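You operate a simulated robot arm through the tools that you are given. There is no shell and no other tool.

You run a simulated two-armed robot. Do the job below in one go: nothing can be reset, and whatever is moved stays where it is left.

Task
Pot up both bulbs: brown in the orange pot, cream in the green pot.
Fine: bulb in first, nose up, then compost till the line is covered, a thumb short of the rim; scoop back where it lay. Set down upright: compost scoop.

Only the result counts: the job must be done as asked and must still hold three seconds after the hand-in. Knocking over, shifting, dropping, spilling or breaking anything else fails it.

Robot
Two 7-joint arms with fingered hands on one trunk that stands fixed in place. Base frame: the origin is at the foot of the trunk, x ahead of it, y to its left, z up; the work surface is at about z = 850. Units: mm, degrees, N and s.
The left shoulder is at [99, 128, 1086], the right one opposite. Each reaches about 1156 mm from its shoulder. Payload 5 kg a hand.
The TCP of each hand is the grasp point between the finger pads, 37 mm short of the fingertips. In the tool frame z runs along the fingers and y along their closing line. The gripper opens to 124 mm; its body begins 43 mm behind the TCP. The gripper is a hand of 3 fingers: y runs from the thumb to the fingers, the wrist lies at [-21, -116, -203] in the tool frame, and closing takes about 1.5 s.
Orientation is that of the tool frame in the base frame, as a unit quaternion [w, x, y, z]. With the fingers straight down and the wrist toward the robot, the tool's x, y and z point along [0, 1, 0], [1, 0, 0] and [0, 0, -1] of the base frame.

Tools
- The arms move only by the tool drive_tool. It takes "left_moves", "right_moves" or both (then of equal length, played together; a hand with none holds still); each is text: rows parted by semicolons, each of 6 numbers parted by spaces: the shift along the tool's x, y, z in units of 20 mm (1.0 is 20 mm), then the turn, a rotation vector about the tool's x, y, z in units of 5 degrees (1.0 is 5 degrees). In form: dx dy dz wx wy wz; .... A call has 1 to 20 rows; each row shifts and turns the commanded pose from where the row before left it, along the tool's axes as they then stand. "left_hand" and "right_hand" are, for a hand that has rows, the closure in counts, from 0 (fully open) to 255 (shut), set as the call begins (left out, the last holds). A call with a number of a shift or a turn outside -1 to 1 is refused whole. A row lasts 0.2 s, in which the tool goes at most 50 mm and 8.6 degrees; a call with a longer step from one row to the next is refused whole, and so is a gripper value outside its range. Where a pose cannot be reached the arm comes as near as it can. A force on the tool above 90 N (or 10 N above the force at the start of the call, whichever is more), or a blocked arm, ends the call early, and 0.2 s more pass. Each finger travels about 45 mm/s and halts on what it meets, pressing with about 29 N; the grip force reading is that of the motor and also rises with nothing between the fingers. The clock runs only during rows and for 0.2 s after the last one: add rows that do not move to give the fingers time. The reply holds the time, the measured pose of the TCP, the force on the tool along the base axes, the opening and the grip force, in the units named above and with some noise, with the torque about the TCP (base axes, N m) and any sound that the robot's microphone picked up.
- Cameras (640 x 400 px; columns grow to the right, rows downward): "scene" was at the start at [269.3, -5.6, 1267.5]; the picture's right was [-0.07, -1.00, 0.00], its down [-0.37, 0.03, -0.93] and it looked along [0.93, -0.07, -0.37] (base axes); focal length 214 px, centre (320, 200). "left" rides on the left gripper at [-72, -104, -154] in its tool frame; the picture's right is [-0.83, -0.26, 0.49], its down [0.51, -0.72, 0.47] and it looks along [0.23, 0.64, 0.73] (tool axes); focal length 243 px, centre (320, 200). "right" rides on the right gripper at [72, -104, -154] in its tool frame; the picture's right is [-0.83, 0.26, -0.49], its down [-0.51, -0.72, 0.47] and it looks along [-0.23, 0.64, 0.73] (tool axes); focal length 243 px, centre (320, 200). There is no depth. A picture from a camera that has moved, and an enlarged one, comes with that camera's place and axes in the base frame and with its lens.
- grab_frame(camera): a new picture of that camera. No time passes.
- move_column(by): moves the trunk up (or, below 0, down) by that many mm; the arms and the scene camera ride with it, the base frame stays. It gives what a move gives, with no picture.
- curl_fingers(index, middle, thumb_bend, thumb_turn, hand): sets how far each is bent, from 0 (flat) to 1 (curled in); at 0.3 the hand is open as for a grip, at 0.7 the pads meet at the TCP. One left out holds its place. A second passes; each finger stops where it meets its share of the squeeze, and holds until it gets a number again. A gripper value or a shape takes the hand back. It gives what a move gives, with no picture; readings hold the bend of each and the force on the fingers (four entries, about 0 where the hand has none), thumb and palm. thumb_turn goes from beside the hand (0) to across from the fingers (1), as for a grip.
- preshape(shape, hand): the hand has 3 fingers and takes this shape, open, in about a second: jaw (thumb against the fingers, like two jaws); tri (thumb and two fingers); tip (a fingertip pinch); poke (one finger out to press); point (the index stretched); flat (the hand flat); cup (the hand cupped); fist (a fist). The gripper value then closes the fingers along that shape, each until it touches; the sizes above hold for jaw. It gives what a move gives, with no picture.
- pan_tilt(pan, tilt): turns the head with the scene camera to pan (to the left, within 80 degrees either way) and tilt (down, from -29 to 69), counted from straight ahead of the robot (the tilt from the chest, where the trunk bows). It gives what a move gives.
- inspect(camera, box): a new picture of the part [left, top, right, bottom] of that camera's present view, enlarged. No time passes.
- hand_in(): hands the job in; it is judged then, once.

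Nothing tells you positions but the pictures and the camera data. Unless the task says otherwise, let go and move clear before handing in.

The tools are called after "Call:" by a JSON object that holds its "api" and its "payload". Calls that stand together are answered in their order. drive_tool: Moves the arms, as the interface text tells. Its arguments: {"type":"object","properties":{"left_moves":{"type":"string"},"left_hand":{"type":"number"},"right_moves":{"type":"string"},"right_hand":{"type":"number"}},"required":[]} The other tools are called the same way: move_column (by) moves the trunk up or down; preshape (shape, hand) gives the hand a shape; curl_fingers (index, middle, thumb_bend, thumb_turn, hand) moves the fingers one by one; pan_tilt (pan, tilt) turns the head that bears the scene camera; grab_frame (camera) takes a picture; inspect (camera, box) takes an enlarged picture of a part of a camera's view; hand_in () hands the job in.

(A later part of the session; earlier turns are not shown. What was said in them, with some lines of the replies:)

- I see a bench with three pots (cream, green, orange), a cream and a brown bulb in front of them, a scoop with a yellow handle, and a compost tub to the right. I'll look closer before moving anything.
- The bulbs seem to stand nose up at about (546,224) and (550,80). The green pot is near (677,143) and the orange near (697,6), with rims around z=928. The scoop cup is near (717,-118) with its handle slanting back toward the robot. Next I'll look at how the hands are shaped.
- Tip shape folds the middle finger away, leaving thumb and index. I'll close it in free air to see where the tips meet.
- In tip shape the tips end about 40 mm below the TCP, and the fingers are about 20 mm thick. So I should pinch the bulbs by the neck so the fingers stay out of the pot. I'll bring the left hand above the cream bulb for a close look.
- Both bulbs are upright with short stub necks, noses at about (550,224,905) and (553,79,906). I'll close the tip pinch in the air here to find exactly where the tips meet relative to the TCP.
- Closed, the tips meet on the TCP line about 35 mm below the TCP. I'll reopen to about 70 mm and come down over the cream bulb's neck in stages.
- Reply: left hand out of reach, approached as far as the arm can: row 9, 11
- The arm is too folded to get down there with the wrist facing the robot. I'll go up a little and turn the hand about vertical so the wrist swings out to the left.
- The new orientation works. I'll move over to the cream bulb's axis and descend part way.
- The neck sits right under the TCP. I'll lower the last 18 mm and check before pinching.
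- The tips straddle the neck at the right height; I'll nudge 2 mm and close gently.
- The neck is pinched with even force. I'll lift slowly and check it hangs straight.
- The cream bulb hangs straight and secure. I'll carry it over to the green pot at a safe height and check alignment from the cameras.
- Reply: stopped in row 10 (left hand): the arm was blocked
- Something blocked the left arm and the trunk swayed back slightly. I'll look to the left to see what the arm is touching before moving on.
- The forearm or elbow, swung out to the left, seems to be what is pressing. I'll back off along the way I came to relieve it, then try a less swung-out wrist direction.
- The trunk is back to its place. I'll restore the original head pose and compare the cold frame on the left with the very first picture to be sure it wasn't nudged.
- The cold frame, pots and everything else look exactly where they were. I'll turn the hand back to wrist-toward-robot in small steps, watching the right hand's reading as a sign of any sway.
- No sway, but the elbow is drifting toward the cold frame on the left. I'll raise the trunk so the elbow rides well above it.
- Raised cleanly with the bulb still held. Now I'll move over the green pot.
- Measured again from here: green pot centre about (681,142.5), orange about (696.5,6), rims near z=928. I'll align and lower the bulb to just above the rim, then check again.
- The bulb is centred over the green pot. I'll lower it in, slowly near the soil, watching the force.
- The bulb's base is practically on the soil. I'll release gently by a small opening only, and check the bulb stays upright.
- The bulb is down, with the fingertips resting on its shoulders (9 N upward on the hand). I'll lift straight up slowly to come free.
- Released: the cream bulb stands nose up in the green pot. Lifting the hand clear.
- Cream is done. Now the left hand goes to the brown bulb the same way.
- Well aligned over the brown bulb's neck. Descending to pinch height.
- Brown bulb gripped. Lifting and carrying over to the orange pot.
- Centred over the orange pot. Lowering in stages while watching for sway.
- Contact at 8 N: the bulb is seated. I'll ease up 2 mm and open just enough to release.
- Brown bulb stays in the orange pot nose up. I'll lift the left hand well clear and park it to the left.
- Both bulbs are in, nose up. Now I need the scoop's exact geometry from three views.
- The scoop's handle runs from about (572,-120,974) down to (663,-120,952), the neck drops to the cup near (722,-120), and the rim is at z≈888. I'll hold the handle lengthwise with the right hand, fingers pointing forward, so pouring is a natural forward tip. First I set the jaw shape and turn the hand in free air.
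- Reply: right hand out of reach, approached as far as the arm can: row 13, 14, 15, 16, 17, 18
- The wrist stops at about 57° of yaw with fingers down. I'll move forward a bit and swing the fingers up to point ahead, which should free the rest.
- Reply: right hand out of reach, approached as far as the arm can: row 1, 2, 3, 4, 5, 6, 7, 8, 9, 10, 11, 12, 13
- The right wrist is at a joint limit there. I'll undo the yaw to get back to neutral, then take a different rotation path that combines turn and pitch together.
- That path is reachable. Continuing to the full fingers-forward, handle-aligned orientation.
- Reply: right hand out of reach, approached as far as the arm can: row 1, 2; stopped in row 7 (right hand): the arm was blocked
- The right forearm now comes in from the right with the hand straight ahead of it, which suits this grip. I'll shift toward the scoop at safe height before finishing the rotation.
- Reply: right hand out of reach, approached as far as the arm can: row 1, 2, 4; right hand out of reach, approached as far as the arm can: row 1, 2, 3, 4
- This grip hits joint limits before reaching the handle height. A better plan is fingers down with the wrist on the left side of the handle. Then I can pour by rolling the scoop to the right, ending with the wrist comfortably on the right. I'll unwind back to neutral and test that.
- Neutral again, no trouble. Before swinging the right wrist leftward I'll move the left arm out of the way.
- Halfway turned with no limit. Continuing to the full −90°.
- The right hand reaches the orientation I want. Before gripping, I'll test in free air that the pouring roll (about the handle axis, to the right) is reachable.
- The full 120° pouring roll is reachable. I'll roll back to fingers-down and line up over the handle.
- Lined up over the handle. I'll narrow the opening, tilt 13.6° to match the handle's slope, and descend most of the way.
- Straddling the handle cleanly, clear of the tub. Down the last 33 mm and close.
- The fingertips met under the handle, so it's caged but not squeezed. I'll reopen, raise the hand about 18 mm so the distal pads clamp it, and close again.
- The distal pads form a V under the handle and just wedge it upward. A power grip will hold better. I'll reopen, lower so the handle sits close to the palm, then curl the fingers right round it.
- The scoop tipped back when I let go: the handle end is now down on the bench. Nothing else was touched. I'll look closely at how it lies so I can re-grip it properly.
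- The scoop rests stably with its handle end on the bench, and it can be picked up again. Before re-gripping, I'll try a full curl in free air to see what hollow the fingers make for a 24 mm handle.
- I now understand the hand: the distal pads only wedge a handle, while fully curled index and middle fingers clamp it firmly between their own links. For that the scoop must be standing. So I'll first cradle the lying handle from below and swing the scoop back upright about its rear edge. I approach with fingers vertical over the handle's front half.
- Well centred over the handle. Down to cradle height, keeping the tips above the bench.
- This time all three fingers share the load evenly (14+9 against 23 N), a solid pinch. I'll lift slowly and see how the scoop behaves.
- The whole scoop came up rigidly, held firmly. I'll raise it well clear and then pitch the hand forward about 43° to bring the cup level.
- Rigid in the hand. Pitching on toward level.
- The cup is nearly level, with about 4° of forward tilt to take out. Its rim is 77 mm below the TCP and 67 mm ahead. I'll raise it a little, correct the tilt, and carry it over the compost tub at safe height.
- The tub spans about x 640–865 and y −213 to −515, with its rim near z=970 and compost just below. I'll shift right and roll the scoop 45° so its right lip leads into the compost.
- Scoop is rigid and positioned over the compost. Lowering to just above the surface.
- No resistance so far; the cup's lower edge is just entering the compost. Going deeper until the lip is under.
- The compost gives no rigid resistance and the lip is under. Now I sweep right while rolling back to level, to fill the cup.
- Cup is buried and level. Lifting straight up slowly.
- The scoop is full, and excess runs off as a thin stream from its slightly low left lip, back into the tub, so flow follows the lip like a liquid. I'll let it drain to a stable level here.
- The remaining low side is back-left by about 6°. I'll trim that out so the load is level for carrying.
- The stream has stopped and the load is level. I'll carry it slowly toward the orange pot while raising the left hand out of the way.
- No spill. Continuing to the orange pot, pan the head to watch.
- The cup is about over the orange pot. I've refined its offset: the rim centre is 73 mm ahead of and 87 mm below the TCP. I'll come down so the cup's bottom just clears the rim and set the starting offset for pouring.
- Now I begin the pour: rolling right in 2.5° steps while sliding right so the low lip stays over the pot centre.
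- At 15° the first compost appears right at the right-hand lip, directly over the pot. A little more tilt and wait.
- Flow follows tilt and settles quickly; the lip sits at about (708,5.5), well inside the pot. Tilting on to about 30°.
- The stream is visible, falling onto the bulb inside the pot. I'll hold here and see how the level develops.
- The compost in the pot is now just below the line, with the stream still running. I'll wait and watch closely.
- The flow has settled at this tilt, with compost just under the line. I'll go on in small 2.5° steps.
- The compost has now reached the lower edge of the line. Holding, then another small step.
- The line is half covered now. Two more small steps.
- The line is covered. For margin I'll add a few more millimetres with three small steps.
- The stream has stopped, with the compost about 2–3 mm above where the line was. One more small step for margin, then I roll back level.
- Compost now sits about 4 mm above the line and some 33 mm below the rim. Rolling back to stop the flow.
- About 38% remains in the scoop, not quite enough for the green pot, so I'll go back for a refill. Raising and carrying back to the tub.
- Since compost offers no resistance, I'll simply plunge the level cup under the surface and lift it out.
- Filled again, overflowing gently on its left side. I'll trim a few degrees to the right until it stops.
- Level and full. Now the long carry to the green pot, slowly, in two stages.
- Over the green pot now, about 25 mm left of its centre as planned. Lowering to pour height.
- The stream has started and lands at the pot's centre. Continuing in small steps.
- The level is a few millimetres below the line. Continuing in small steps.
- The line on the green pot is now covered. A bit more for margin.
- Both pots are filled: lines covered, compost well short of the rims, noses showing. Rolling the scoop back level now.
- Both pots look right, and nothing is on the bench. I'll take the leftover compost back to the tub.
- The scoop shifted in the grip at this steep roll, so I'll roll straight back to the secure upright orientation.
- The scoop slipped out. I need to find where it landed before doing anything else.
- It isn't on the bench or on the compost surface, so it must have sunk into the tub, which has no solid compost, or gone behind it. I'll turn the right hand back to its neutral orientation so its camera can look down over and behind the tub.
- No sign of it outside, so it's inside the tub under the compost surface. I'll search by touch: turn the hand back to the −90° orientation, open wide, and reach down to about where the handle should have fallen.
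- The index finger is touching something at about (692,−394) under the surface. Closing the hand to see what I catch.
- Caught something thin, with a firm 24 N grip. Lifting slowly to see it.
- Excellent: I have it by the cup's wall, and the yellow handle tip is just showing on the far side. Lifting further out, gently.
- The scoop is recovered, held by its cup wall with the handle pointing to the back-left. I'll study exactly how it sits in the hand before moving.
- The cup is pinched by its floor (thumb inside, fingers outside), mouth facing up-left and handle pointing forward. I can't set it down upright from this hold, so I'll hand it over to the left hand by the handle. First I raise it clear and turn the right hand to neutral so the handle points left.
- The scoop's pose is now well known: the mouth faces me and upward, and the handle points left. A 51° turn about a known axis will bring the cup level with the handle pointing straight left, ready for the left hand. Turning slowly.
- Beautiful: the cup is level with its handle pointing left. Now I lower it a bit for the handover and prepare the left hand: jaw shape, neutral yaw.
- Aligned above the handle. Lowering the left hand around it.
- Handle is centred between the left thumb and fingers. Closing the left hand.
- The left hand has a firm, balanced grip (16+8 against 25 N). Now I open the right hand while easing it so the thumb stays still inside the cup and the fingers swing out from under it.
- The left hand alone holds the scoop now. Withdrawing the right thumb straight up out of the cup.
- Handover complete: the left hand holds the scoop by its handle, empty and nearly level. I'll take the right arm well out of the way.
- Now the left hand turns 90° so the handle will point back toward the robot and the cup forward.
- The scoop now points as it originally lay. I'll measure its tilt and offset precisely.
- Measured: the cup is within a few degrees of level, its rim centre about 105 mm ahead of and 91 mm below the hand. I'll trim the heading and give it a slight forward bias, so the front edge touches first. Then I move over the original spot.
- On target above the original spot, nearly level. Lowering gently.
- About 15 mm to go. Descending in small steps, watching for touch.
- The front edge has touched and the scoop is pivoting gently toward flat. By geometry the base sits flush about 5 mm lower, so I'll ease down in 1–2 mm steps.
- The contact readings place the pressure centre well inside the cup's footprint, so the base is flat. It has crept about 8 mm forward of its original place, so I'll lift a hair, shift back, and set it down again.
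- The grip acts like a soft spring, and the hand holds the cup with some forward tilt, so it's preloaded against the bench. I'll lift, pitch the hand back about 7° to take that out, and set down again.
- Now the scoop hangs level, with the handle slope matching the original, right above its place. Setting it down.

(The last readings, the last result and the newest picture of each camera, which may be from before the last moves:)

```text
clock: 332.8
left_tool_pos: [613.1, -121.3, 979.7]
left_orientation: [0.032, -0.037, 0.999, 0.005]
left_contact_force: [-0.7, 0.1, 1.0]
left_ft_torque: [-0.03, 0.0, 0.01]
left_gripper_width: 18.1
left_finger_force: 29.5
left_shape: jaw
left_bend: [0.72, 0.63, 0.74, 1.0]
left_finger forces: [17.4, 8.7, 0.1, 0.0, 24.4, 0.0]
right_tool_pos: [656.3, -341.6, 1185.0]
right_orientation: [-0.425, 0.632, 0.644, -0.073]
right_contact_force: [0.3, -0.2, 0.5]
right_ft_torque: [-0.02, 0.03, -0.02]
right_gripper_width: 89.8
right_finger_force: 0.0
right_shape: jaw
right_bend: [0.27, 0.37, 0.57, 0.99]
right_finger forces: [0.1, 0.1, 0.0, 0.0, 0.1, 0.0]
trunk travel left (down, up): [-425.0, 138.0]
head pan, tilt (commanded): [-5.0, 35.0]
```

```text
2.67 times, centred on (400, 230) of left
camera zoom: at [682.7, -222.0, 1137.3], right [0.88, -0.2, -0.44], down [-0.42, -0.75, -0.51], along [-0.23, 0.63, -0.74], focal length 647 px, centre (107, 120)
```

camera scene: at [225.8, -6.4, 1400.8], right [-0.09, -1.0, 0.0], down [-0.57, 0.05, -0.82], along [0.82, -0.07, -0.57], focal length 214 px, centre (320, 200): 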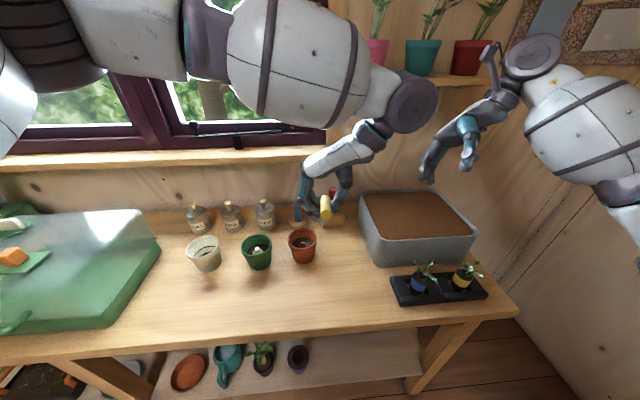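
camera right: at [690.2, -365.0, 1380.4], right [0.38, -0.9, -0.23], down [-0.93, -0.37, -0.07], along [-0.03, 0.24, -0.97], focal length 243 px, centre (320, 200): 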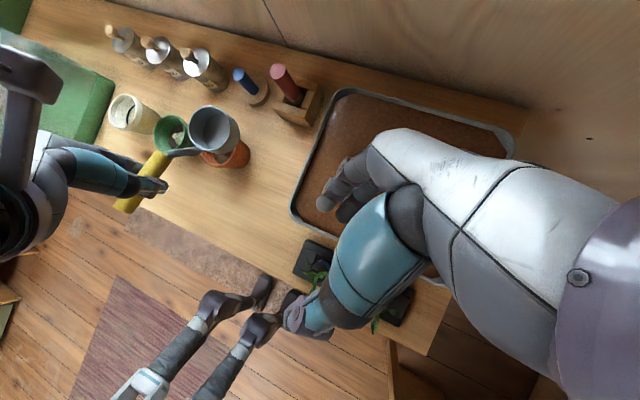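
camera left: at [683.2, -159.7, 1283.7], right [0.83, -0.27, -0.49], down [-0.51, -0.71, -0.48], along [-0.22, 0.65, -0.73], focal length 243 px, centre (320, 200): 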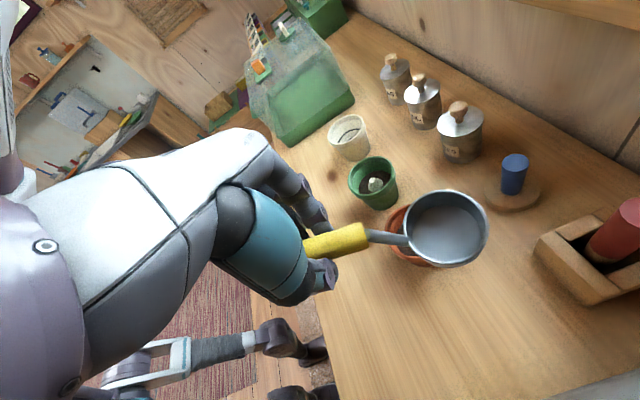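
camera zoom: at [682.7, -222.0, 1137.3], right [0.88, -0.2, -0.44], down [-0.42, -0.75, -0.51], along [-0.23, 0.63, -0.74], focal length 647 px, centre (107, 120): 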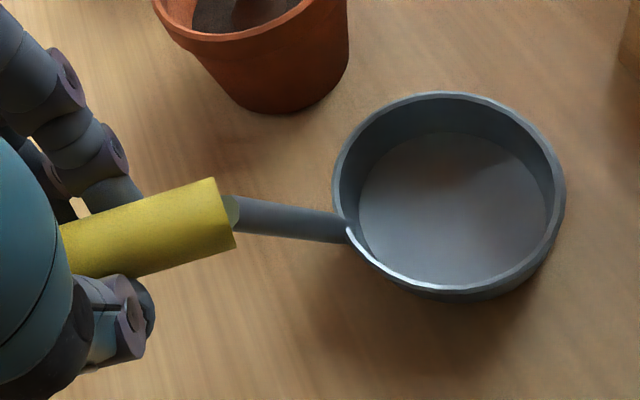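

Contact is starting at the rear edge, meaning a slight backward tilt. I'll lift a touch, pitch forward 3.5°, and try again for a flat touch.

Call:
{"api": "drive_tool", "payload": {"left_moves": "-0.012 0 -0.3 0 0 0;-0.012 0 -0.2 0 0 0;0 0 0 0 0.7 0;0 0 0 0 0 0;0 0 0 0 0 0"}}

Call:
{"api": "drive_tool", "payload": {"left_moves": "0 0 0.1 0 0 0;0 0 0 0 0 0;0 0 0 0 0 0"}}

Call:
{"api": "drive_tool", "payload": {"left_moves": "0 0 0.1 0 0 0;0 0 0 0 0 0;0 0 0 0 0 0"}}

Call:
{"api": "drive_tool", "payload": {"left_moves": "0 0 0.1 0 0 0;0 0 0 0 0 0;0 0 0 0 0 0"}}

Call:
{"api": "inspect", "payload": {"camera": "left", "box": [280, 160, 520, 300]}}

```text
clock: 333.9
left_tool_pos: [613.1, -121.6, 990.6]
left_orientation: [0.0, -0.036, 0.999, 0.004]
left_contact_force: [-0.5, 0.7, 0.9]
left_ft_torque: [0.01, 0.07, 0.01]
left_gripper_width: 17.9
left_finger_force: 28.9
left_shape: jaw
left_bend: [0.72, 0.63, 0.74, 1.0]
left_finger forces: [17.8, 7.6, 0.0, 0.1, 24.6, 0.0]
right_tool_pos: [655.8, -341.8, 1183.7]
right_orientation: [-0.426, 0.631, 0.644, -0.074]
right_contact_force: [0.0, 0.7, -0.1]
right_ft_torque: [0.0, 0.0, -0.04]
right_gripper_width: 89.7
right_finger_force: 0.1
right_shape: jaw
right_bend: [0.27, 0.37, 0.57, 0.99]
right_finger forces: [0.1, 0.1, 0.1, 0.0, 0.1, 0.0]
trunk travel left (down, up): [-425.0, 138.0]
head pan, tilt (commanded): [-5.0, 35.0]
```

```text
clock: 334.8
left_tool_pos: [613.4, -121.5, 988.4]
left_orientation: [0.0, -0.036, 0.999, 0.004]
left_contact_force: [-1.2, 0.4, 1.3]
left_ft_torque: [-0.04, 0.05, 0.01]
left_gripper_width: 17.9
left_finger_force: 29.2
left_shape: jaw
left_bend: [0.72, 0.63, 0.74, 1.0]
left_finger forces: [17.4, 8.2, 0.0, 0.0, 24.2, 0.0]
right_tool_pos: [656.4, -340.7, 1184.7]
right_orientation: [-0.425, 0.632, 0.644, -0.073]
right_contact_force: [0.1, -0.4, 0.0]
right_ft_torque: [-0.01, 0.02, 0.01]
right_gripper_width: 89.8
right_finger_force: 0.0
right_shape: jaw
right_bend: [0.27, 0.37, 0.57, 0.99]
right_finger forces: [0.0, 0.0, 0.1, 0.0, 0.0, 0.0]
trunk travel left (down, up): [-425.0, 138.0]
head pan, tilt (commanded): [-5.0, 35.0]
```

```text
clock: 335.6
left_tool_pos: [613.5, -123.6, 987.0]
left_orientation: [0.0, -0.036, 0.999, 0.002]
left_contact_force: [-0.5, -0.5, -0.3]
left_ft_torque: [0.0, -0.02, -0.03]
left_gripper_width: 17.9
left_finger_force: 29.1
left_shape: jaw
left_bend: [0.72, 0.63, 0.75, 1.0]
left_finger forces: [17.3, 8.5, 0.1, 0.0, 24.2, 0.0]
right_tool_pos: [656.4, -341.7, 1183.9]
right_orientation: [-0.426, 0.632, 0.643, -0.074]
right_contact_force: [0.0, -0.4, -0.7]
right_ft_torque: [0.02, -0.02, 0.03]
right_gripper_width: 89.6
right_finger_force: 0.0
right_shape: jaw
right_bend: [0.27, 0.37, 0.57, 0.99]
right_finger forces: [0.0, 0.0, 0.0, 0.0, 0.0, 0.0]
trunk travel left (down, up): [-425.0, 138.0]
head pan, tilt (commanded): [-5.0, 35.0]
```

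```text
clock: 336.4
left_tool_pos: [614.1, -122.0, 984.4]
left_orientation: [0.0, -0.036, 0.999, 0.003]
left_contact_force: [-0.2, 0.4, 1.9]
left_ft_torque: [-0.02, -0.02, -0.02]
left_gripper_width: 18.0
left_finger_force: 29.1
left_shape: jaw
left_bend: [0.72, 0.63, 0.75, 1.0]
left_finger forces: [17.1, 8.9, 0.1, 0.1, 24.0, 0.0]
right_tool_pos: [656.5, -340.6, 1184.0]
right_orientation: [-0.426, 0.633, 0.643, -0.073]
right_contact_force: [-0.6, -0.6, 0.5]
right_ft_torque: [-0.01, 0.02, 0.01]
right_gripper_width: 89.8
right_finger_force: 0.0
right_shape: jaw
right_bend: [0.27, 0.37, 0.57, 0.99]
right_finger forces: [0.0, 0.1, 0.1, 0.0, 0.1, 0.0]
trunk travel left (down, up): [-425.0, 138.0]
head pan, tilt (commanded): [-5.0, 35.0]
```

```text
2.67 times, centred on (400, 230) of left
camera zoom: at [692.1, -222.1, 1138.4], right [0.85, -0.2, -0.49], down [-0.45, -0.75, -0.48], along [-0.28, 0.63, -0.73], focal length 647 px, centre (107, 120)
```

zoom: 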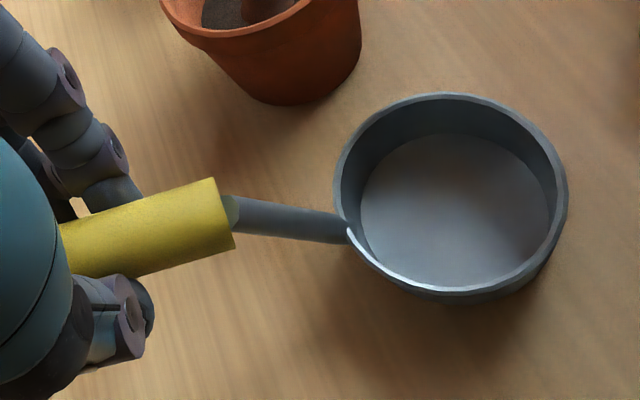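

Judging flatness by force alone is noisy at these small loads, so I'll set a mid tilt with nearly no push, then loosen the fingers in tiny steps. The V of the fingertips under the handle acts as a safety cradle.

Call:
{"api": "drive_tool", "payload": {"left_moves": "0 0 -0.2 0 0 0;0 0 0 0 -0.3 0;0 0 0.1 0 0 0;0 0 0 0 0 0;0 0 0 0 0 0"}}

Call:
{"api": "drive_tool", "payload": {"left_moves": "0 0 0.07 0 0 0;0 0 0 0 0 0;0 0 0 0 0 0;0 0 0 0 0 0"}}

Call:
{"api": "inspect", "payload": {"camera": "left", "box": [280, 160, 520, 300]}}

Call:
{"api": "inspect", "payload": {"camera": "scene", "box": [290, 190, 390, 270]}}

```text
clock: 337.6
left_tool_pos: [613.0, -123.3, 986.9]
left_orientation: [0.014, -0.036, 0.999, 0.005]
left_contact_force: [-0.8, 0.8, 0.7]
left_ft_torque: [-0.03, 0.01, -0.04]
left_gripper_width: 18.0
left_finger_force: 29.1
left_shape: jaw
left_bend: [0.72, 0.63, 0.75, 1.0]
left_finger forces: [17.7, 8.0, 0.0, 0.1, 24.4, 0.0]
right_tool_pos: [657.0, -340.6, 1184.0]
right_orientation: [-0.425, 0.631, 0.644, -0.074]
right_contact_force: [0.1, -0.7, -1.4]
right_ft_torque: [0.02, 0.04, 0.01]
right_gripper_width: 89.4
right_finger_force: 0.1
right_shape: jaw
right_bend: [0.27, 0.37, 0.57, 0.99]
right_finger forces: [0.0, 0.0, 0.0, 0.1, 0.0, 0.0]
trunk travel left (down, up): [-425.0, 138.0]
head pan, tilt (commanded): [-5.0, 35.0]
```

```text
clock: 338.6
left_tool_pos: [614.2, -122.7, 986.3]
left_orientation: [0.014, -0.036, 0.999, 0.004]
left_contact_force: [-0.7, 0.9, 0.5]
left_ft_torque: [-0.06, 0.0, -0.02]
left_gripper_width: 18.1
left_finger_force: 29.1
left_shape: jaw
left_bend: [0.72, 0.63, 0.75, 1.0]
left_finger forces: [17.1, 8.5, 0.0, 0.1, 23.9, 0.0]
right_tool_pos: [657.0, -340.0, 1184.7]
right_orientation: [-0.426, 0.632, 0.643, -0.074]
right_contact_force: [-0.5, 0.8, -0.6]
right_ft_torque: [0.0, 0.02, 0.05]
right_gripper_width: 89.7
right_finger_force: 0.1
right_shape: jaw
right_bend: [0.27, 0.37, 0.57, 0.99]
right_finger forces: [0.0, 0.0, 0.1, 0.0, 0.0, 0.1]
trunk travel left (down, up): [-425.0, 138.0]
head pan, tilt (commanded): [-5.0, 35.0]
```

```text
2.67 times, centred on (400, 230) of left
camera zoom: at [688.1, -222.2, 1140.1], right [0.86, -0.2, -0.47], down [-0.44, -0.75, -0.49], along [-0.26, 0.63, -0.73], focal length 647 px, centre (107, 120)
```

zoom: 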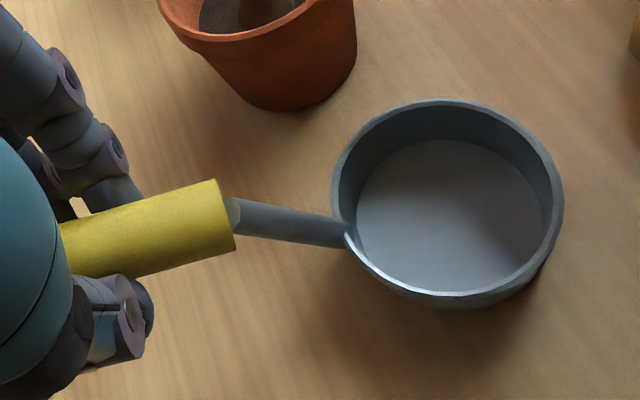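

```text
5.00 times, centred on (340, 230) of scene
camera zoom: at [225.0, -6.7, 1401.0], right [-0.09, -1.0, 0.0], down [-0.57, 0.05, -0.82], along [0.82, -0.07, -0.57], focal length 1072 px, centre (220, 50)
```

zoom: 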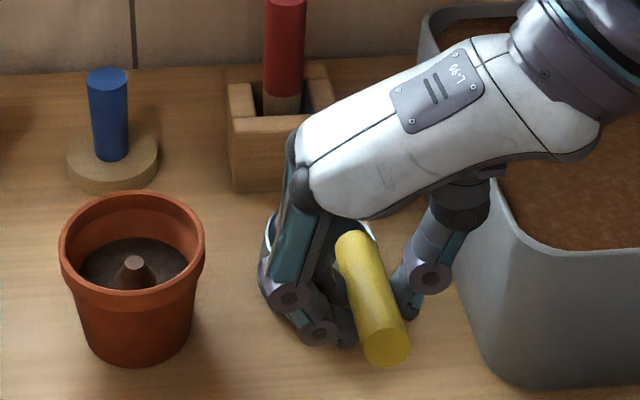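

By triangulation the handle is back exactly where it was at the start (front ≈(661,−120,954), end ≈(570,−120,975)), so the cup is flat. Loosening the fingers in small steps.

Call:
{"api": "drive_tool", "payload": {"left_moves": "0 0 0 0 0 0;0 0 0 0 0 0;0 0 0 0 0 0", "left_hand": 219}}

Call:
{"api": "inspect", "payload": {"camera": "left", "box": [280, 160, 520, 300]}}

Call:
{"api": "drive_tool", "payload": {"left_moves": "0 0 0 0 0 0;0 0 0 0 0 0;0 0 0 0 0 0", "left_hand": 214}}

Call:
{"api": "inspect", "payload": {"camera": "left", "box": [280, 160, 520, 300]}}

Call:
{"api": "inspect", "payload": {"camera": "scene", "box": [290, 190, 390, 270]}}

```text
clock: 339.4
left_tool_pos: [612.2, -121.1, 985.4]
left_orientation: [0.013, -0.036, 0.999, 0.003]
left_contact_force: [-0.2, 0.5, -1.0]
left_ft_torque: [0.01, 0.0, 0.02]
left_gripper_width: 17.6
left_finger_force: 0.1
left_shape: jaw
left_bend: [0.72, 0.62, 0.73, 1.0]
left_finger forces: [1.1, 0.0, 0.1, 0.0, 0.7, 0.1]
right_tool_pos: [655.6, -340.4, 1184.8]
right_orientation: [-0.425, 0.632, 0.644, -0.073]
right_contact_force: [1.0, 0.7, 0.1]
right_ft_torque: [0.04, 0.01, 0.02]
right_gripper_width: 89.8
right_finger_force: 0.0
right_shape: jaw
right_bend: [0.27, 0.37, 0.57, 0.99]
right_finger forces: [0.1, 0.0, 0.0, 0.1, 0.0, 0.0]
trunk travel left (down, up): [-425.0, 138.0]
head pan, tilt (commanded): [-5.0, 35.0]
```

```text
2.67 times, centred on (400, 230) of left
camera zoom: at [688.3, -222.1, 1139.9], right [0.86, -0.2, -0.47], down [-0.44, -0.75, -0.49], along [-0.26, 0.63, -0.73], focal length 647 px, centre (107, 120)
```

zoom: 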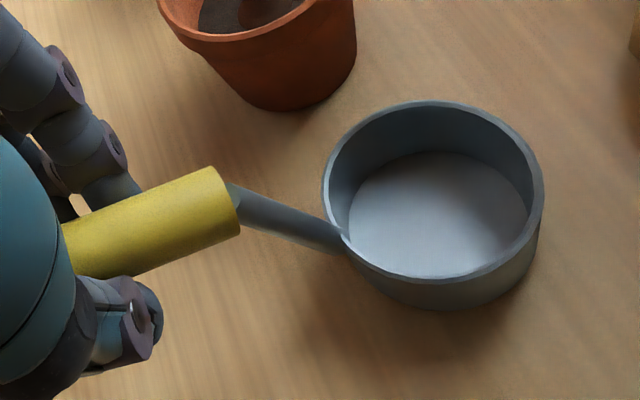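

```text
clock: 340.1
left_tool_pos: [613.7, -121.4, 984.3]
left_orientation: [0.014, -0.036, 0.999, 0.003]
left_contact_force: [0.1, -0.1, -0.7]
left_ft_torque: [-0.01, 0.02, 0.0]
left_gripper_width: 19.2
left_finger_force: 0.0
left_shape: jaw
left_bend: [0.73, 0.61, 0.73, 1.0]
left_finger forces: [0.2, 0.0, 0.0, 0.0, 0.1, 0.0]
right_tool_pos: [655.5, -340.6, 1185.0]
right_orientation: [-0.425, 0.631, 0.644, -0.073]
right_contact_force: [0.3, -0.7, 0.6]
right_ft_torque: [-0.03, -0.01, 0.0]
right_gripper_width: 89.8
right_finger_force: 0.1
right_shape: jaw
right_bend: [0.27, 0.37, 0.57, 0.99]
right_finger forces: [0.0, 0.1, 0.0, 0.0, 0.1, 0.0]
trunk travel left (down, up): [-425.0, 138.0]
head pan, tilt (commanded): [-5.0, 35.0]
```

```text
2.67 times, centred on (400, 230) of left
camera zoom: at [688.4, -222.1, 1139.9], right [0.86, -0.2, -0.47], down [-0.44, -0.75, -0.49], along [-0.26, 0.63, -0.73], focal length 647 px, centre (107, 120)
```

zoom: 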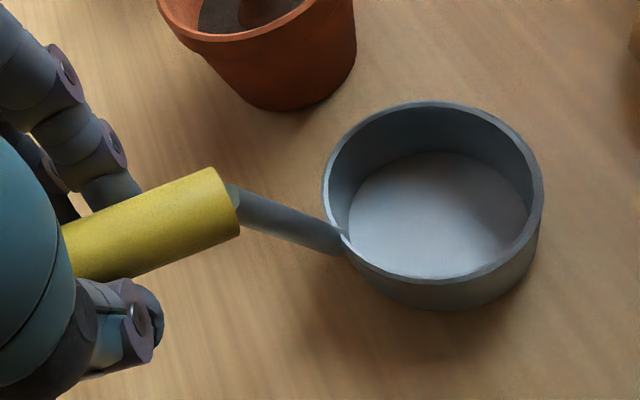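

```text
5.00 times, centred on (340, 230) of scene
camera zoom: at [225.3, -6.7, 1400.9], right [-0.09, -1.0, 0.0], down [-0.57, 0.05, -0.82], along [0.82, -0.07, -0.57], focal length 1072 px, centre (220, 50)
```

zoom: 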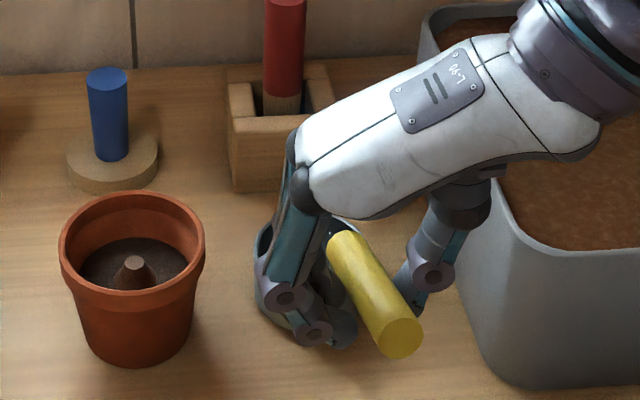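

The grip is off (forces ~0) and the scoop stands upright, turned only a few degrees. I'll open a bit more and check it stays put.

Call:
{"api": "drive_tool", "payload": {"left_moves": "0 0 0 0 0 0;0 0 0 0 0 0;0 0 0 0 0 0", "left_hand": 207}}

Call:
{"api": "inspect", "payload": {"camera": "scene", "box": [290, 190, 390, 270]}}

Call:
{"api": "drive_tool", "payload": {"left_moves": "0 0 0 0 0 0;0 0 0 0 0 0;0 0 0 0 0 0", "left_hand": 198}}

Call:
{"api": "inspect", "payload": {"camera": "scene", "box": [290, 190, 390, 270]}}

Call:
{"api": "inspect", "payload": {"camera": "left", "box": [280, 160, 520, 300]}}

```text
clock: 340.9
left_tool_pos: [614.0, -121.5, 985.0]
left_orientation: [0.013, -0.037, 0.999, 0.004]
left_contact_force: [0.7, -0.7, 0.8]
left_ft_torque: [-0.01, 0.01, -0.02]
left_gripper_width: 23.0
left_finger_force: 0.1
left_shape: jaw
left_bend: [0.73, 0.6, 0.74, 1.0]
left_finger forces: [0.1, 0.1, 0.0, 0.0, 0.0, 0.0]
right_tool_pos: [656.2, -340.4, 1185.1]
right_orientation: [-0.425, 0.632, 0.644, -0.073]
right_contact_force: [-0.9, -0.1, -0.3]
right_ft_torque: [0.0, -0.01, -0.01]
right_gripper_width: 89.6
right_finger_force: 0.0
right_shape: jaw
right_bend: [0.27, 0.37, 0.57, 0.99]
right_finger forces: [0.1, 0.0, 0.0, 0.1, 0.0, 0.1]
trunk travel left (down, up): [-425.0, 138.0]
head pan, tilt (commanded): [-5.0, 35.0]
```

```text
5.00 times, centred on (340, 230) of scene
camera zoom: at [225.3, -6.7, 1400.9], right [-0.09, -1.0, 0.0], down [-0.57, 0.05, -0.82], along [0.82, -0.07, -0.57], focal length 1072 px, centre (220, 50)
```

zoom: 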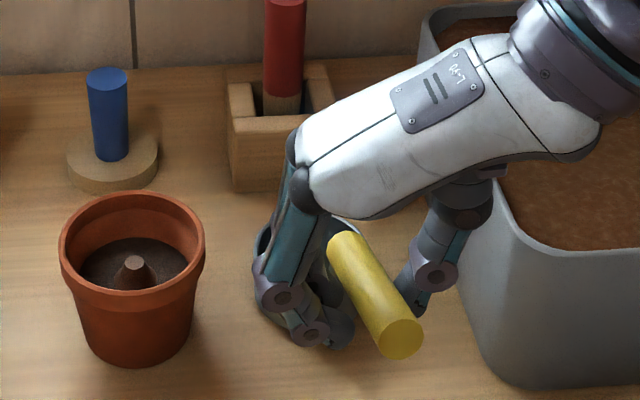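

```text
clock: 341.8
left_tool_pos: [613.7, -122.4, 984.8]
left_orientation: [0.014, -0.036, 0.999, 0.004]
left_contact_force: [-0.4, -0.3, -0.5]
left_ft_torque: [-0.02, -0.01, 0.04]
left_gripper_width: 27.4
left_finger_force: 0.1
left_shape: jaw
left_bend: [0.73, 0.58, 0.74, 1.0]
left_finger forces: [0.1, 0.0, 0.0, 0.1, 0.0, 0.0]
right_tool_pos: [656.1, -341.3, 1184.2]
right_orientation: [-0.426, 0.631, 0.644, -0.074]
right_contact_force: [0.2, -0.2, -0.1]
right_ft_torque: [0.01, 0.04, -0.01]
right_gripper_width: 89.6
right_finger_force: 0.1
right_shape: jaw
right_bend: [0.27, 0.37, 0.57, 0.99]
right_finger forces: [0.0, 0.1, 0.1, 0.0, 0.0, 0.0]
trunk travel left (down, up): [-425.0, 138.0]
head pan, tilt (commanded): [-5.0, 35.0]
```

```text
5.00 times, centred on (340, 230) of scene
camera zoom: at [225.3, -6.7, 1400.9], right [-0.09, -1.0, 0.0], down [-0.57, 0.05, -0.82], along [0.82, -0.07, -0.57], focal length 1072 px, centre (220, 50)
```

zoom: 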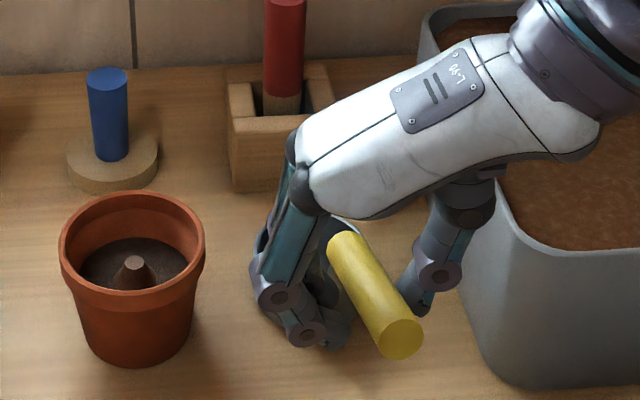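

```text
2.67 times, centred on (400, 230) of left
camera zoom: at [688.4, -222.1, 1139.9], right [0.86, -0.2, -0.47], down [-0.44, -0.75, -0.49], along [-0.26, 0.63, -0.73], focal length 647 px, centre (107, 120)
```

zoom: 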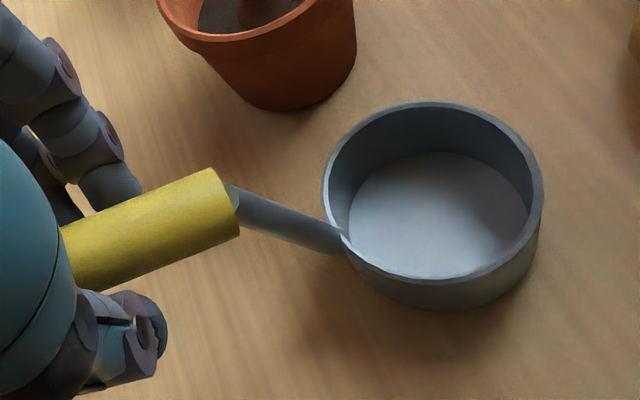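

The scoop stands on its own. Opening wide and lifting the left hand straight up.

Call:
{"api": "drive_tool", "payload": {"left_moves": "0 0 0 0 0 0;0 0 0 0 0 0;0 0 0 0 0 0;0 0 0 0 0 0;0 0 0 0 0 0", "left_hand": 110}}

Call:
{"api": "inspect", "payload": {"camera": "scene", "box": [290, 190, 390, 270]}}

Call:
{"api": "drive_tool", "payload": {"left_moves": "-0.006 0 -0.2 0 0 0;-0.008 0 -0.3 0 0 0;-0.012 0 -0.4 0 0 0;-0.014 0 -0.5 0 0 0;-0.017 0 -0.6 0 0 0;-0.017 0 -0.6 0 0 0"}}

Call:
{"api": "inspect", "payload": {"camera": "scene", "box": [290, 180, 390, 270]}}

Call:
{"api": "inspect", "payload": {"camera": "left", "box": [240, 130, 520, 300]}}

```text
clock: 342.9
left_tool_pos: [613.6, -121.2, 984.6]
left_orientation: [0.013, -0.037, 0.999, 0.004]
left_contact_force: [0.4, 0.0, 0.0]
left_ft_torque: [0.05, 0.0, -0.01]
left_gripper_width: 69.7
left_finger_force: 0.0
left_shape: jaw
left_bend: [0.74, 0.42, 0.66, 1.0]
left_finger forces: [0.0, 0.1, 0.1, 0.0, 0.0, 0.1]
right_tool_pos: [657.2, -340.4, 1184.0]
right_orientation: [-0.426, 0.632, 0.644, -0.074]
right_contact_force: [-0.2, 0.0, 0.0]
right_ft_torque: [-0.03, -0.02, -0.04]
right_gripper_width: 89.6
right_finger_force: 0.1
right_shape: jaw
right_bend: [0.27, 0.37, 0.57, 0.99]
right_finger forces: [0.0, 0.1, 0.0, 0.0, 0.0, 0.1]
trunk travel left (down, up): [-425.0, 138.0]
head pan, tilt (commanded): [-5.0, 35.0]
```

```text
5.00 times, centred on (340, 230) of scene
camera zoom: at [225.3, -6.7, 1400.9], right [-0.09, -1.0, 0.0], down [-0.57, 0.05, -0.82], along [0.82, -0.07, -0.57], focal length 1072 px, centre (220, 50)
```

zoom: 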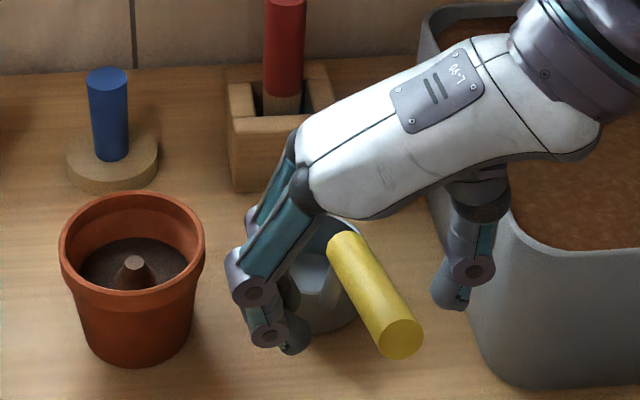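

```text
clock: 344.4
left_tool_pos: [613.1, -122.4, 1036.4]
left_orientation: [0.014, -0.036, 0.999, 0.004]
left_contact_force: [0.0, 0.4, 0.3]
left_ft_torque: [-0.06, -0.01, -0.02]
left_gripper_width: 69.9
left_finger_force: 0.0
left_shape: jaw
left_bend: [0.74, 0.42, 0.66, 1.0]
left_finger forces: [0.1, 0.0, 0.0, 0.1, 0.0, 0.1]
right_tool_pos: [657.7, -340.5, 1183.7]
right_orientation: [-0.426, 0.632, 0.644, -0.073]
right_contact_force: [-0.6, 0.9, 0.4]
right_ft_torque: [0.0, 0.0, -0.01]
right_gripper_width: 90.0
right_finger_force: 0.2
right_shape: jaw
right_bend: [0.27, 0.37, 0.57, 0.99]
right_finger forces: [0.0, 0.0, 0.1, 0.0, 0.1, 0.0]
trunk travel left (down, up): [-425.0, 138.0]
head pan, tilt (commanded): [-5.0, 35.0]
```

```text
4.44 times, centred on (340, 225) of scene
camera zoom: at [225.1, -6.3, 1400.9], right [-0.09, -1.0, 0.0], down [-0.57, 0.05, -0.82], along [0.82, -0.07, -0.57], focal length 953 px, centre (231, 89)
```

zoom: 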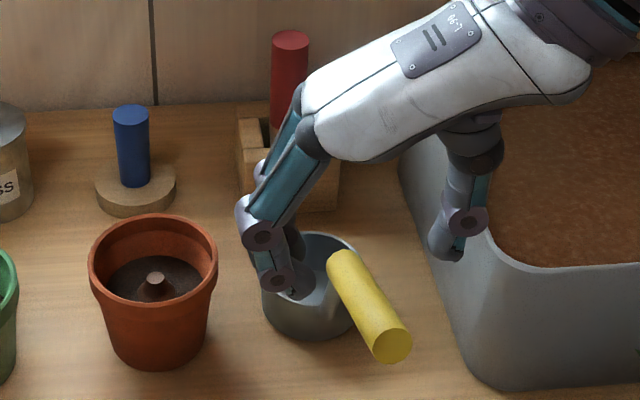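

```text
2.29 times, centred on (380, 215) of left
camera zoom: at [688.0, -221.4, 1190.9], right [0.86, -0.2, -0.47], down [-0.44, -0.75, -0.49], along [-0.26, 0.63, -0.73], focal length 555 px, centre (183, 166)
```

zoom: 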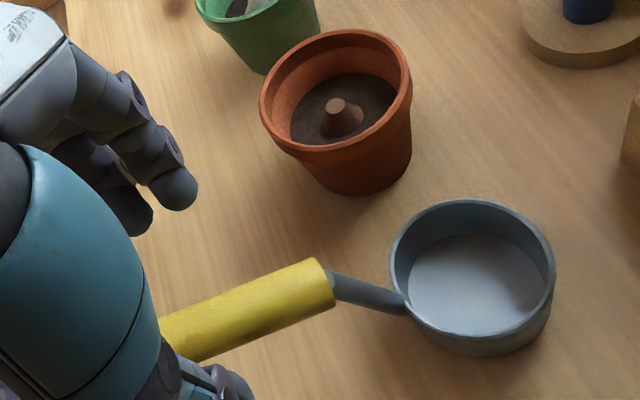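

It stands upright by itself. Lifting the left hand fully clear.

Call:
{"api": "drive_tool", "payload": {"left_moves": "-0.02 0 -0.8 0 0 0;-0.02 0 -0.8 0 0 0;-0.02 0 -0.8 0 0 0;-0.02 0 -0.8 0 0 0;-0.02 0 -0.8 0 0 0;-0.02 0 -0.8 0 0 0;-0.02 0 -0.8 0 0 0;-0.02 0 -0.8 0 0 0;-0.02 0 -0.8 0 0 0"}}

Call:
{"api": "grab_frame", "payload": {"camera": "scene"}}

Call:
{"api": "grab_frame", "payload": {"camera": "right"}}

Call:
{"api": "grab_frame", "payload": {"camera": "left"}}

```text
clock: 346.4
left_tool_pos: [611.2, -123.6, 1181.8]
left_orientation: [0.014, -0.037, 0.999, 0.004]
left_contact_force: [-0.5, 0.1, 0.1]
left_ft_torque: [-0.02, 0.0, 0.05]
left_gripper_width: 70.1
left_finger_force: 0.1
left_shape: jaw
left_bend: [0.74, 0.42, 0.66, 1.0]
left_finger forces: [0.1, 0.0, 0.1, 0.0, 0.0, 0.1]
right_tool_pos: [656.2, -340.9, 1185.1]
right_orientation: [-0.426, 0.632, 0.643, -0.073]
right_contact_force: [-0.2, 0.1, 0.6]
right_ft_torque: [0.01, 0.01, -0.05]
right_gripper_width: 89.9
right_finger_force: 0.2
right_shape: jaw
right_bend: [0.27, 0.37, 0.57, 0.99]
right_finger forces: [0.0, 0.0, 0.0, 0.0, 0.0, 0.1]
trunk travel left (down, up): [-425.0, 138.0]
head pan, tilt (commanded): [-5.0, 35.0]
```

```text
taken
camera scene: at [224.9, -6.4, 1401.0], right [-0.09, -1.0, 0.0], down [-0.57, 0.05, -0.82], along [0.82, -0.07, -0.57], focal length 214 px, centre (320, 200)
```

scene: 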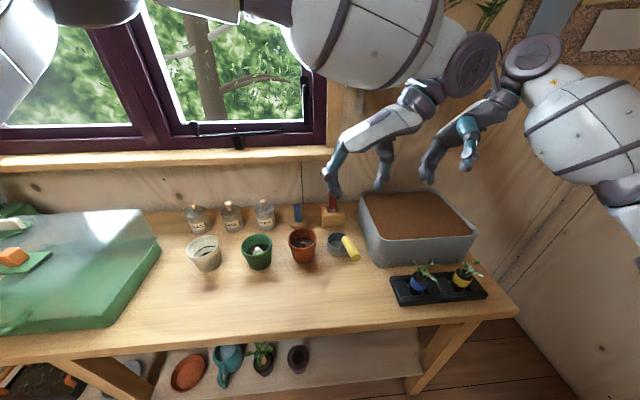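

```text
taken
camera right: at [689.2, -364.9, 1381.0], right [0.38, -0.9, -0.23], down [-0.93, -0.37, -0.07], along [-0.02, 0.24, -0.97], focal length 243 px, centre (320, 200)
```

right: 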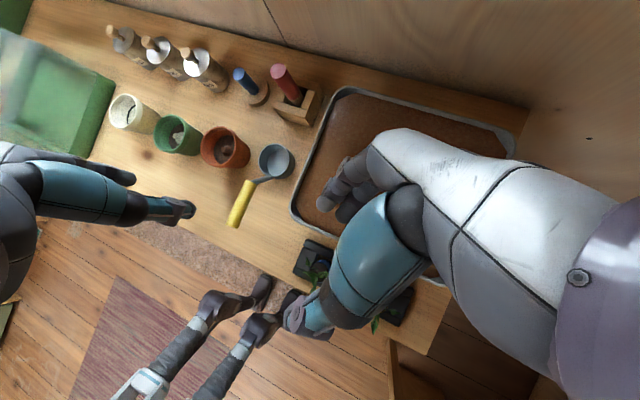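

```text
taken
camera left: at [685.9, -223.3, 1336.8], right [0.86, -0.2, -0.47], down [-0.44, -0.75, -0.49], along [-0.26, 0.63, -0.73], focal length 243 px, centre (320, 200)
```

left: 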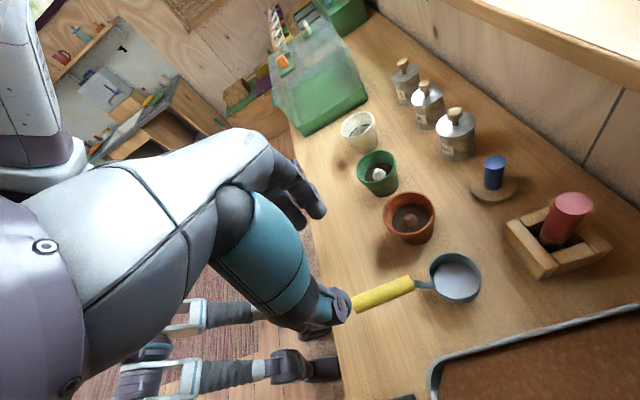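

Everything is standing as it should. To check the scoop's position, I'll repeat the exact view I took before touching it (pan 8, tilt 40) and compare.

Call:
{"api": "pan_tilt", "payload": {"pan": 8, "tilt": 40}}

Call:
{"api": "inspect", "payload": {"camera": "scene", "box": [350, 190, 450, 270]}}

Call:
{"api": "inspect", "payload": {"camera": "scene", "box": [200, 150, 440, 300]}}

Call:
{"api": "grab_frame", "payload": {"camera": "scene"}}

```text
clock: 347.1
left_tool_pos: [610.7, -123.8, 1181.2]
left_orientation: [0.013, -0.036, 0.999, 0.005]
left_contact_force: [0.1, 0.6, 0.3]
left_ft_torque: [0.0, -0.03, 0.0]
left_gripper_width: 70.0
left_finger_force: 0.0
left_shape: jaw
left_bend: [0.74, 0.42, 0.66, 1.0]
left_finger forces: [0.0, 0.0, 0.0, 0.1, 0.1, 0.0]
right_tool_pos: [656.6, -340.7, 1184.3]
right_orientation: [-0.425, 0.632, 0.644, -0.073]
right_contact_force: [-0.4, 0.0, 1.2]
right_ft_torque: [0.01, 0.03, 0.01]
right_gripper_width: 89.7
right_finger_force: 0.1
right_shape: jaw
right_bend: [0.27, 0.37, 0.57, 0.99]
right_finger forces: [0.0, 0.0, 0.0, 0.0, 0.0, 0.1]
trunk travel left (down, up): [-425.0, 138.0]
head pan, tilt (commanded): [8.0, 40.0]
```

```text
5.00 times, centred on (400, 230) of scene
camera zoom: at [221.8, 12.7, 1393.4], right [0.14, -0.99, 0.0], down [-0.64, -0.09, -0.77], along [0.76, 0.11, -0.64], focal length 1072 px, centre (-80, 50)
```

zoom: 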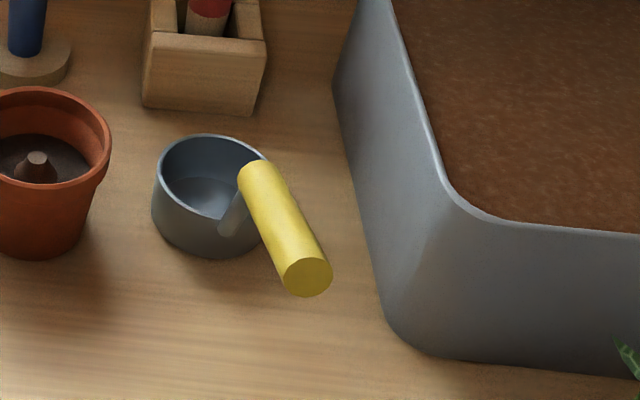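

```text
2.67 times, centred on (320, 225) of scene
camera zoom: at [221.8, 12.7, 1393.4], right [0.14, -0.99, 0.0], down [-0.64, -0.09, -0.77], along [0.76, 0.11, -0.64], focal length 572 px, centre (320, 133)
```

zoom: 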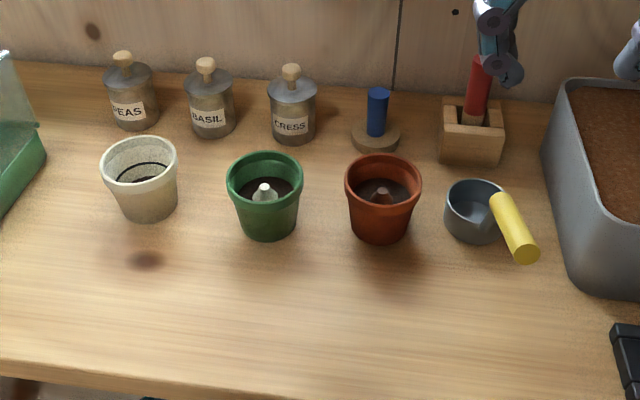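

```text
taken
camera scene: at [221.8, 12.7, 1393.4], right [0.14, -0.99, 0.0], down [-0.64, -0.09, -0.77], along [0.76, 0.11, -0.64], focal length 214 px, centre (320, 200)
```

scene: 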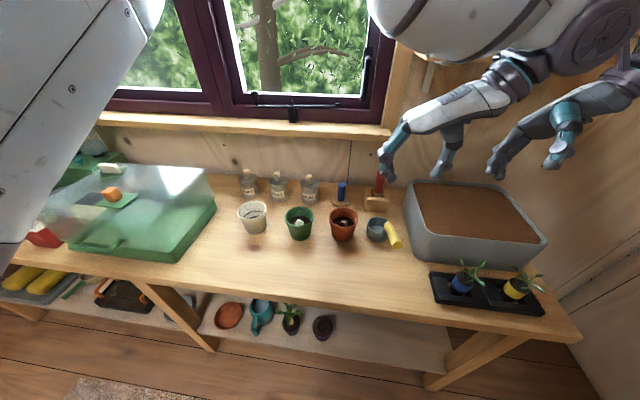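

The scoop is within about a centimetre of its original spot and turned only a few degrees, upright and empty. Pots, jars, tub and tray match the earlier view. I'll now bring both hands well clear.

Call:
{"api": "drive_tool", "payload": {"left_moves": "-0.02 0 -0.9 0 0 0;-0.02 0 -0.9 0 0 0;-0.02 0 -0.9 0 0 0;-0.02 0 -0.9 0 0 0;-0.02 0 -0.9 0 0 0;0 0 0 0 0 0.9;0 0 0 0 0 0.9;0 0 0 0 0 0.9;0 0 0 0 0 0.9;0 0 0 0 0 0.9;0 0 0 0 0 0.9;0 0 0 0 0 0.9;0 0 0 0 0 0.9;0 0 0 0 0 0.9;0 0 0 0 0 0.9;0 0 0 0 0 0.9;0 0 0 0 0 0.9"}}

Call:
{"api": "grab_frame", "payload": {"camera": "scene"}}

```text
clock: 350.7
left_tool_pos: [613.7, -123.8, 1271.2]
left_orientation: [0.01, 0.423, 0.906, 0.01]
left_contact_force: [-0.4, 0.1, -0.1]
left_ft_torque: [-0.01, 0.02, 0.0]
left_gripper_width: 70.0
left_finger_force: 0.0
left_shape: jaw
left_bend: [0.74, 0.42, 0.66, 1.0]
left_finger forces: [0.0, 0.0, 0.0, 0.0, 0.0, 0.0]
right_tool_pos: [658.3, -340.2, 1184.6]
right_orientation: [-0.426, 0.632, 0.643, -0.073]
right_contact_force: [0.1, 0.4, 0.6]
right_ft_torque: [-0.02, -0.01, -0.02]
right_gripper_width: 89.7
right_finger_force: 0.1
right_shape: jaw
right_bend: [0.27, 0.37, 0.57, 0.99]
right_finger forces: [0.1, 0.0, 0.1, 0.0, 0.1, 0.0]
trunk travel left (down, up): [-425.0, 138.0]
head pan, tilt (commanded): [8.0, 40.0]
```

```text
taken
camera scene: at [222.0, 13.3, 1393.3], right [0.14, -0.99, 0.0], down [-0.64, -0.09, -0.77], along [0.76, 0.11, -0.64], focal length 214 px, centre (320, 200)
```

scene: 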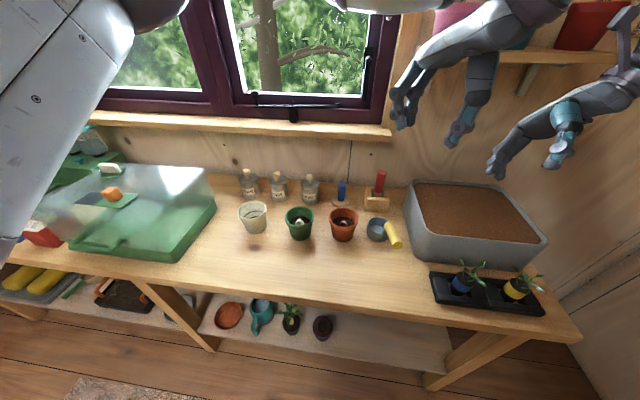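

Call:
{"api": "drive_tool", "payload": {"left_moves": "0.83 0.565 0 0 0 0;0.83 0.565 0 0 0 0;0.83 0.565 0 0 0 0;0.83 0.565 0 0 0 0;0.83 0.565 0 0 0 0;0.83 0.565 0 0 0 0;0.83 0.565 0 0 0 0;0.83 0.565 0 0 0 0;0.83 0.565 0 0 0 0;0.83 0.565 0 0 0 0;0.83 0.565 0 0 0 0;0.83 0.565 0 0 0 0;0 0 0 0 0 0"}}

Call:
{"api": "grab_frame", "payload": {"camera": "scene"}}

Call:
{"api": "inspect", "payload": {"camera": "scene", "box": [230, 170, 430, 270]}}

Call:
{"api": "grab_frame", "payload": {"camera": "right"}}

```text
clock: 353.5
left_tool_pos: [589.9, 115.6, 1273.1]
left_orientation: [0.009, 0.422, 0.906, 0.01]
left_contact_force: [0.4, 0.3, 0.6]
left_ft_torque: [-0.02, 0.0, 0.0]
left_gripper_width: 70.2
left_finger_force: 0.1
left_shape: jaw
left_bend: [0.74, 0.42, 0.66, 1.0]
left_finger forces: [0.0, 0.0, 0.1, 0.0, 0.0, 0.0]
right_tool_pos: [656.7, -340.4, 1185.7]
right_orientation: [-0.426, 0.632, 0.643, -0.073]
right_contact_force: [-0.6, 0.2, -0.1]
right_ft_torque: [0.0, 0.02, -0.02]
right_gripper_width: 89.9
right_finger_force: 0.0
right_shape: jaw
right_bend: [0.27, 0.37, 0.57, 0.99]
right_finger forces: [0.0, 0.1, 0.0, 0.1, 0.0, 0.0]
trunk travel left (down, up): [-425.0, 138.0]
head pan, tilt (commanded): [8.0, 40.0]
```

```text
taken
camera scene: at [221.9, 12.1, 1393.3], right [0.14, -0.99, 0.0], down [-0.64, -0.09, -0.77], along [0.76, 0.11, -0.64], focal length 214 px, centre (320, 200)
```

scene: 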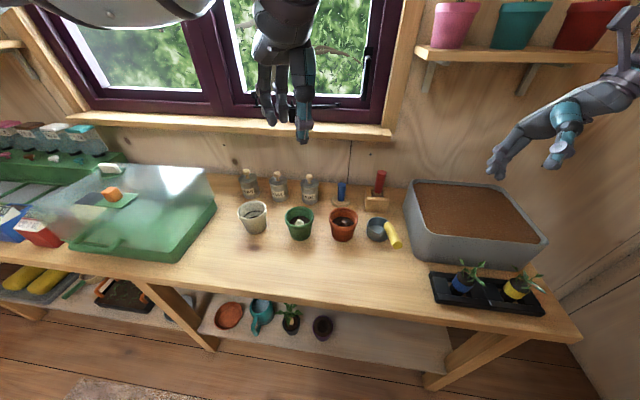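

```text
3.20 times, centred on (330, 220) of scene
camera zoom: at [221.9, 12.1, 1393.3], right [0.14, -0.99, 0.0], down [-0.64, -0.09, -0.77], along [0.76, 0.11, -0.64], focal length 686 px, centre (288, 136)
```

zoom: 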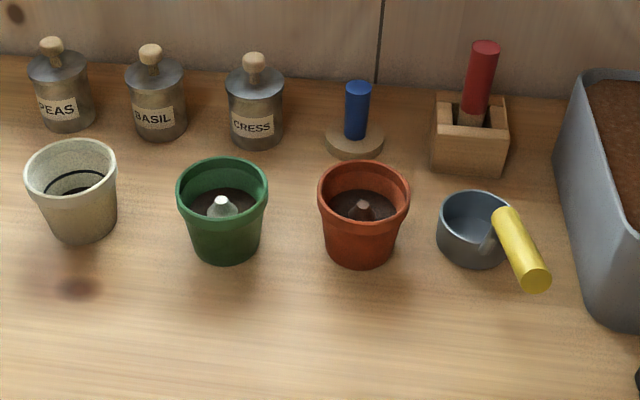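

```text
taken
camera right: at [689.9, -365.9, 1380.3], right [0.38, -0.9, -0.24], down [-0.93, -0.37, -0.07], along [-0.03, 0.24, -0.97], focal length 243 px, centre (320, 200)
```

right: 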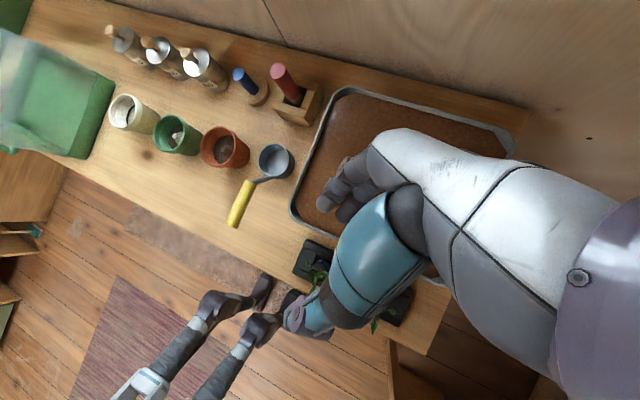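

Final close check of both pots before handing in.

Call:
{"api": "inspect", "payload": {"camera": "scene", "box": [280, 200, 365, 250]}}

Call:
{"api": "inspect", "payload": {"camera": "left", "box": [300, 150, 640, 400]}}

```text
7.53 times, centred on (322, 225) of scene
camera zoom: at [221.9, 12.1, 1393.3], right [0.14, -0.99, 0.0], down [-0.64, -0.09, -0.77], along [0.76, 0.11, -0.64], focal length 1615 px, centre (301, 12)
```

zoom: 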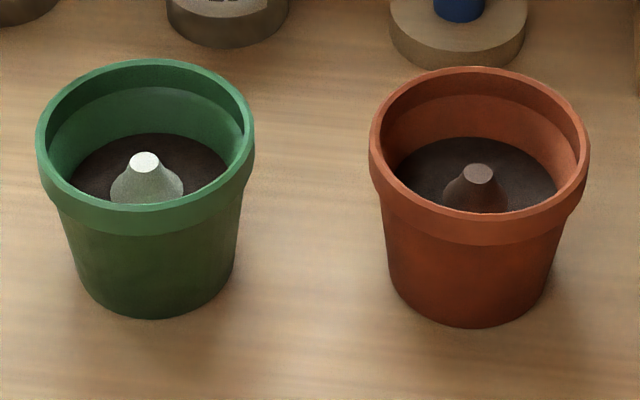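

```text
1.60 times, centred on (470, 275) of left
camera zoom: at [551.4, -7.5, 1425.0], right [0.35, -0.8, -0.49], down [-0.87, -0.07, -0.5], along [0.36, 0.6, -0.72], focal length 388 px, centre (80, 80)
```

zoom: 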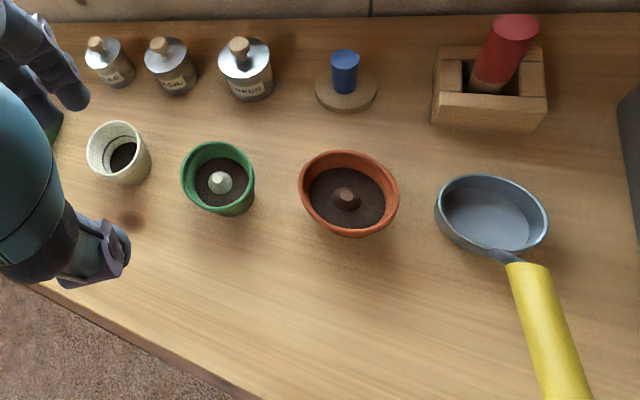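

Both bulbs stand nose up: brown in the orange pot, cream in the green. The compost covers both lines and stays well short of the rims. The scoop is upright and empty at its place, nothing is spilled, and both hands are clear, so I'm handing in.

Call:
{"api": "hand_in", "payload": {}}

```text
The job is handed in.
```

I've potted both bulbs and handed the job in: brown in the orange pot, cream in the green pot, both nose up. I don't have the judge's verdict.

- **Compost:** in each pot it sits about 4 mm above the line and roughly 32–33 mm below the rim. I saw none on the bench.
- **Scoop:** it stands upright and empty, about 1 cm from where it lay and turned roughly 6°.
- **Scoop mishaps:** I tipped it over once while gripping it. It later slipped out of the hand and fell into the compost tub while I was emptying it. I found it by touch and set it back in its place.
- **Left arm:** it was blocked once early on, and the trunk swayed about 3 cm before I backed off. The cold frame and bench looked unchanged afterwards.
- **Other things:** the green pot moved a millimetre or two while I set the bulb in. In the final views I saw nothing else moved.
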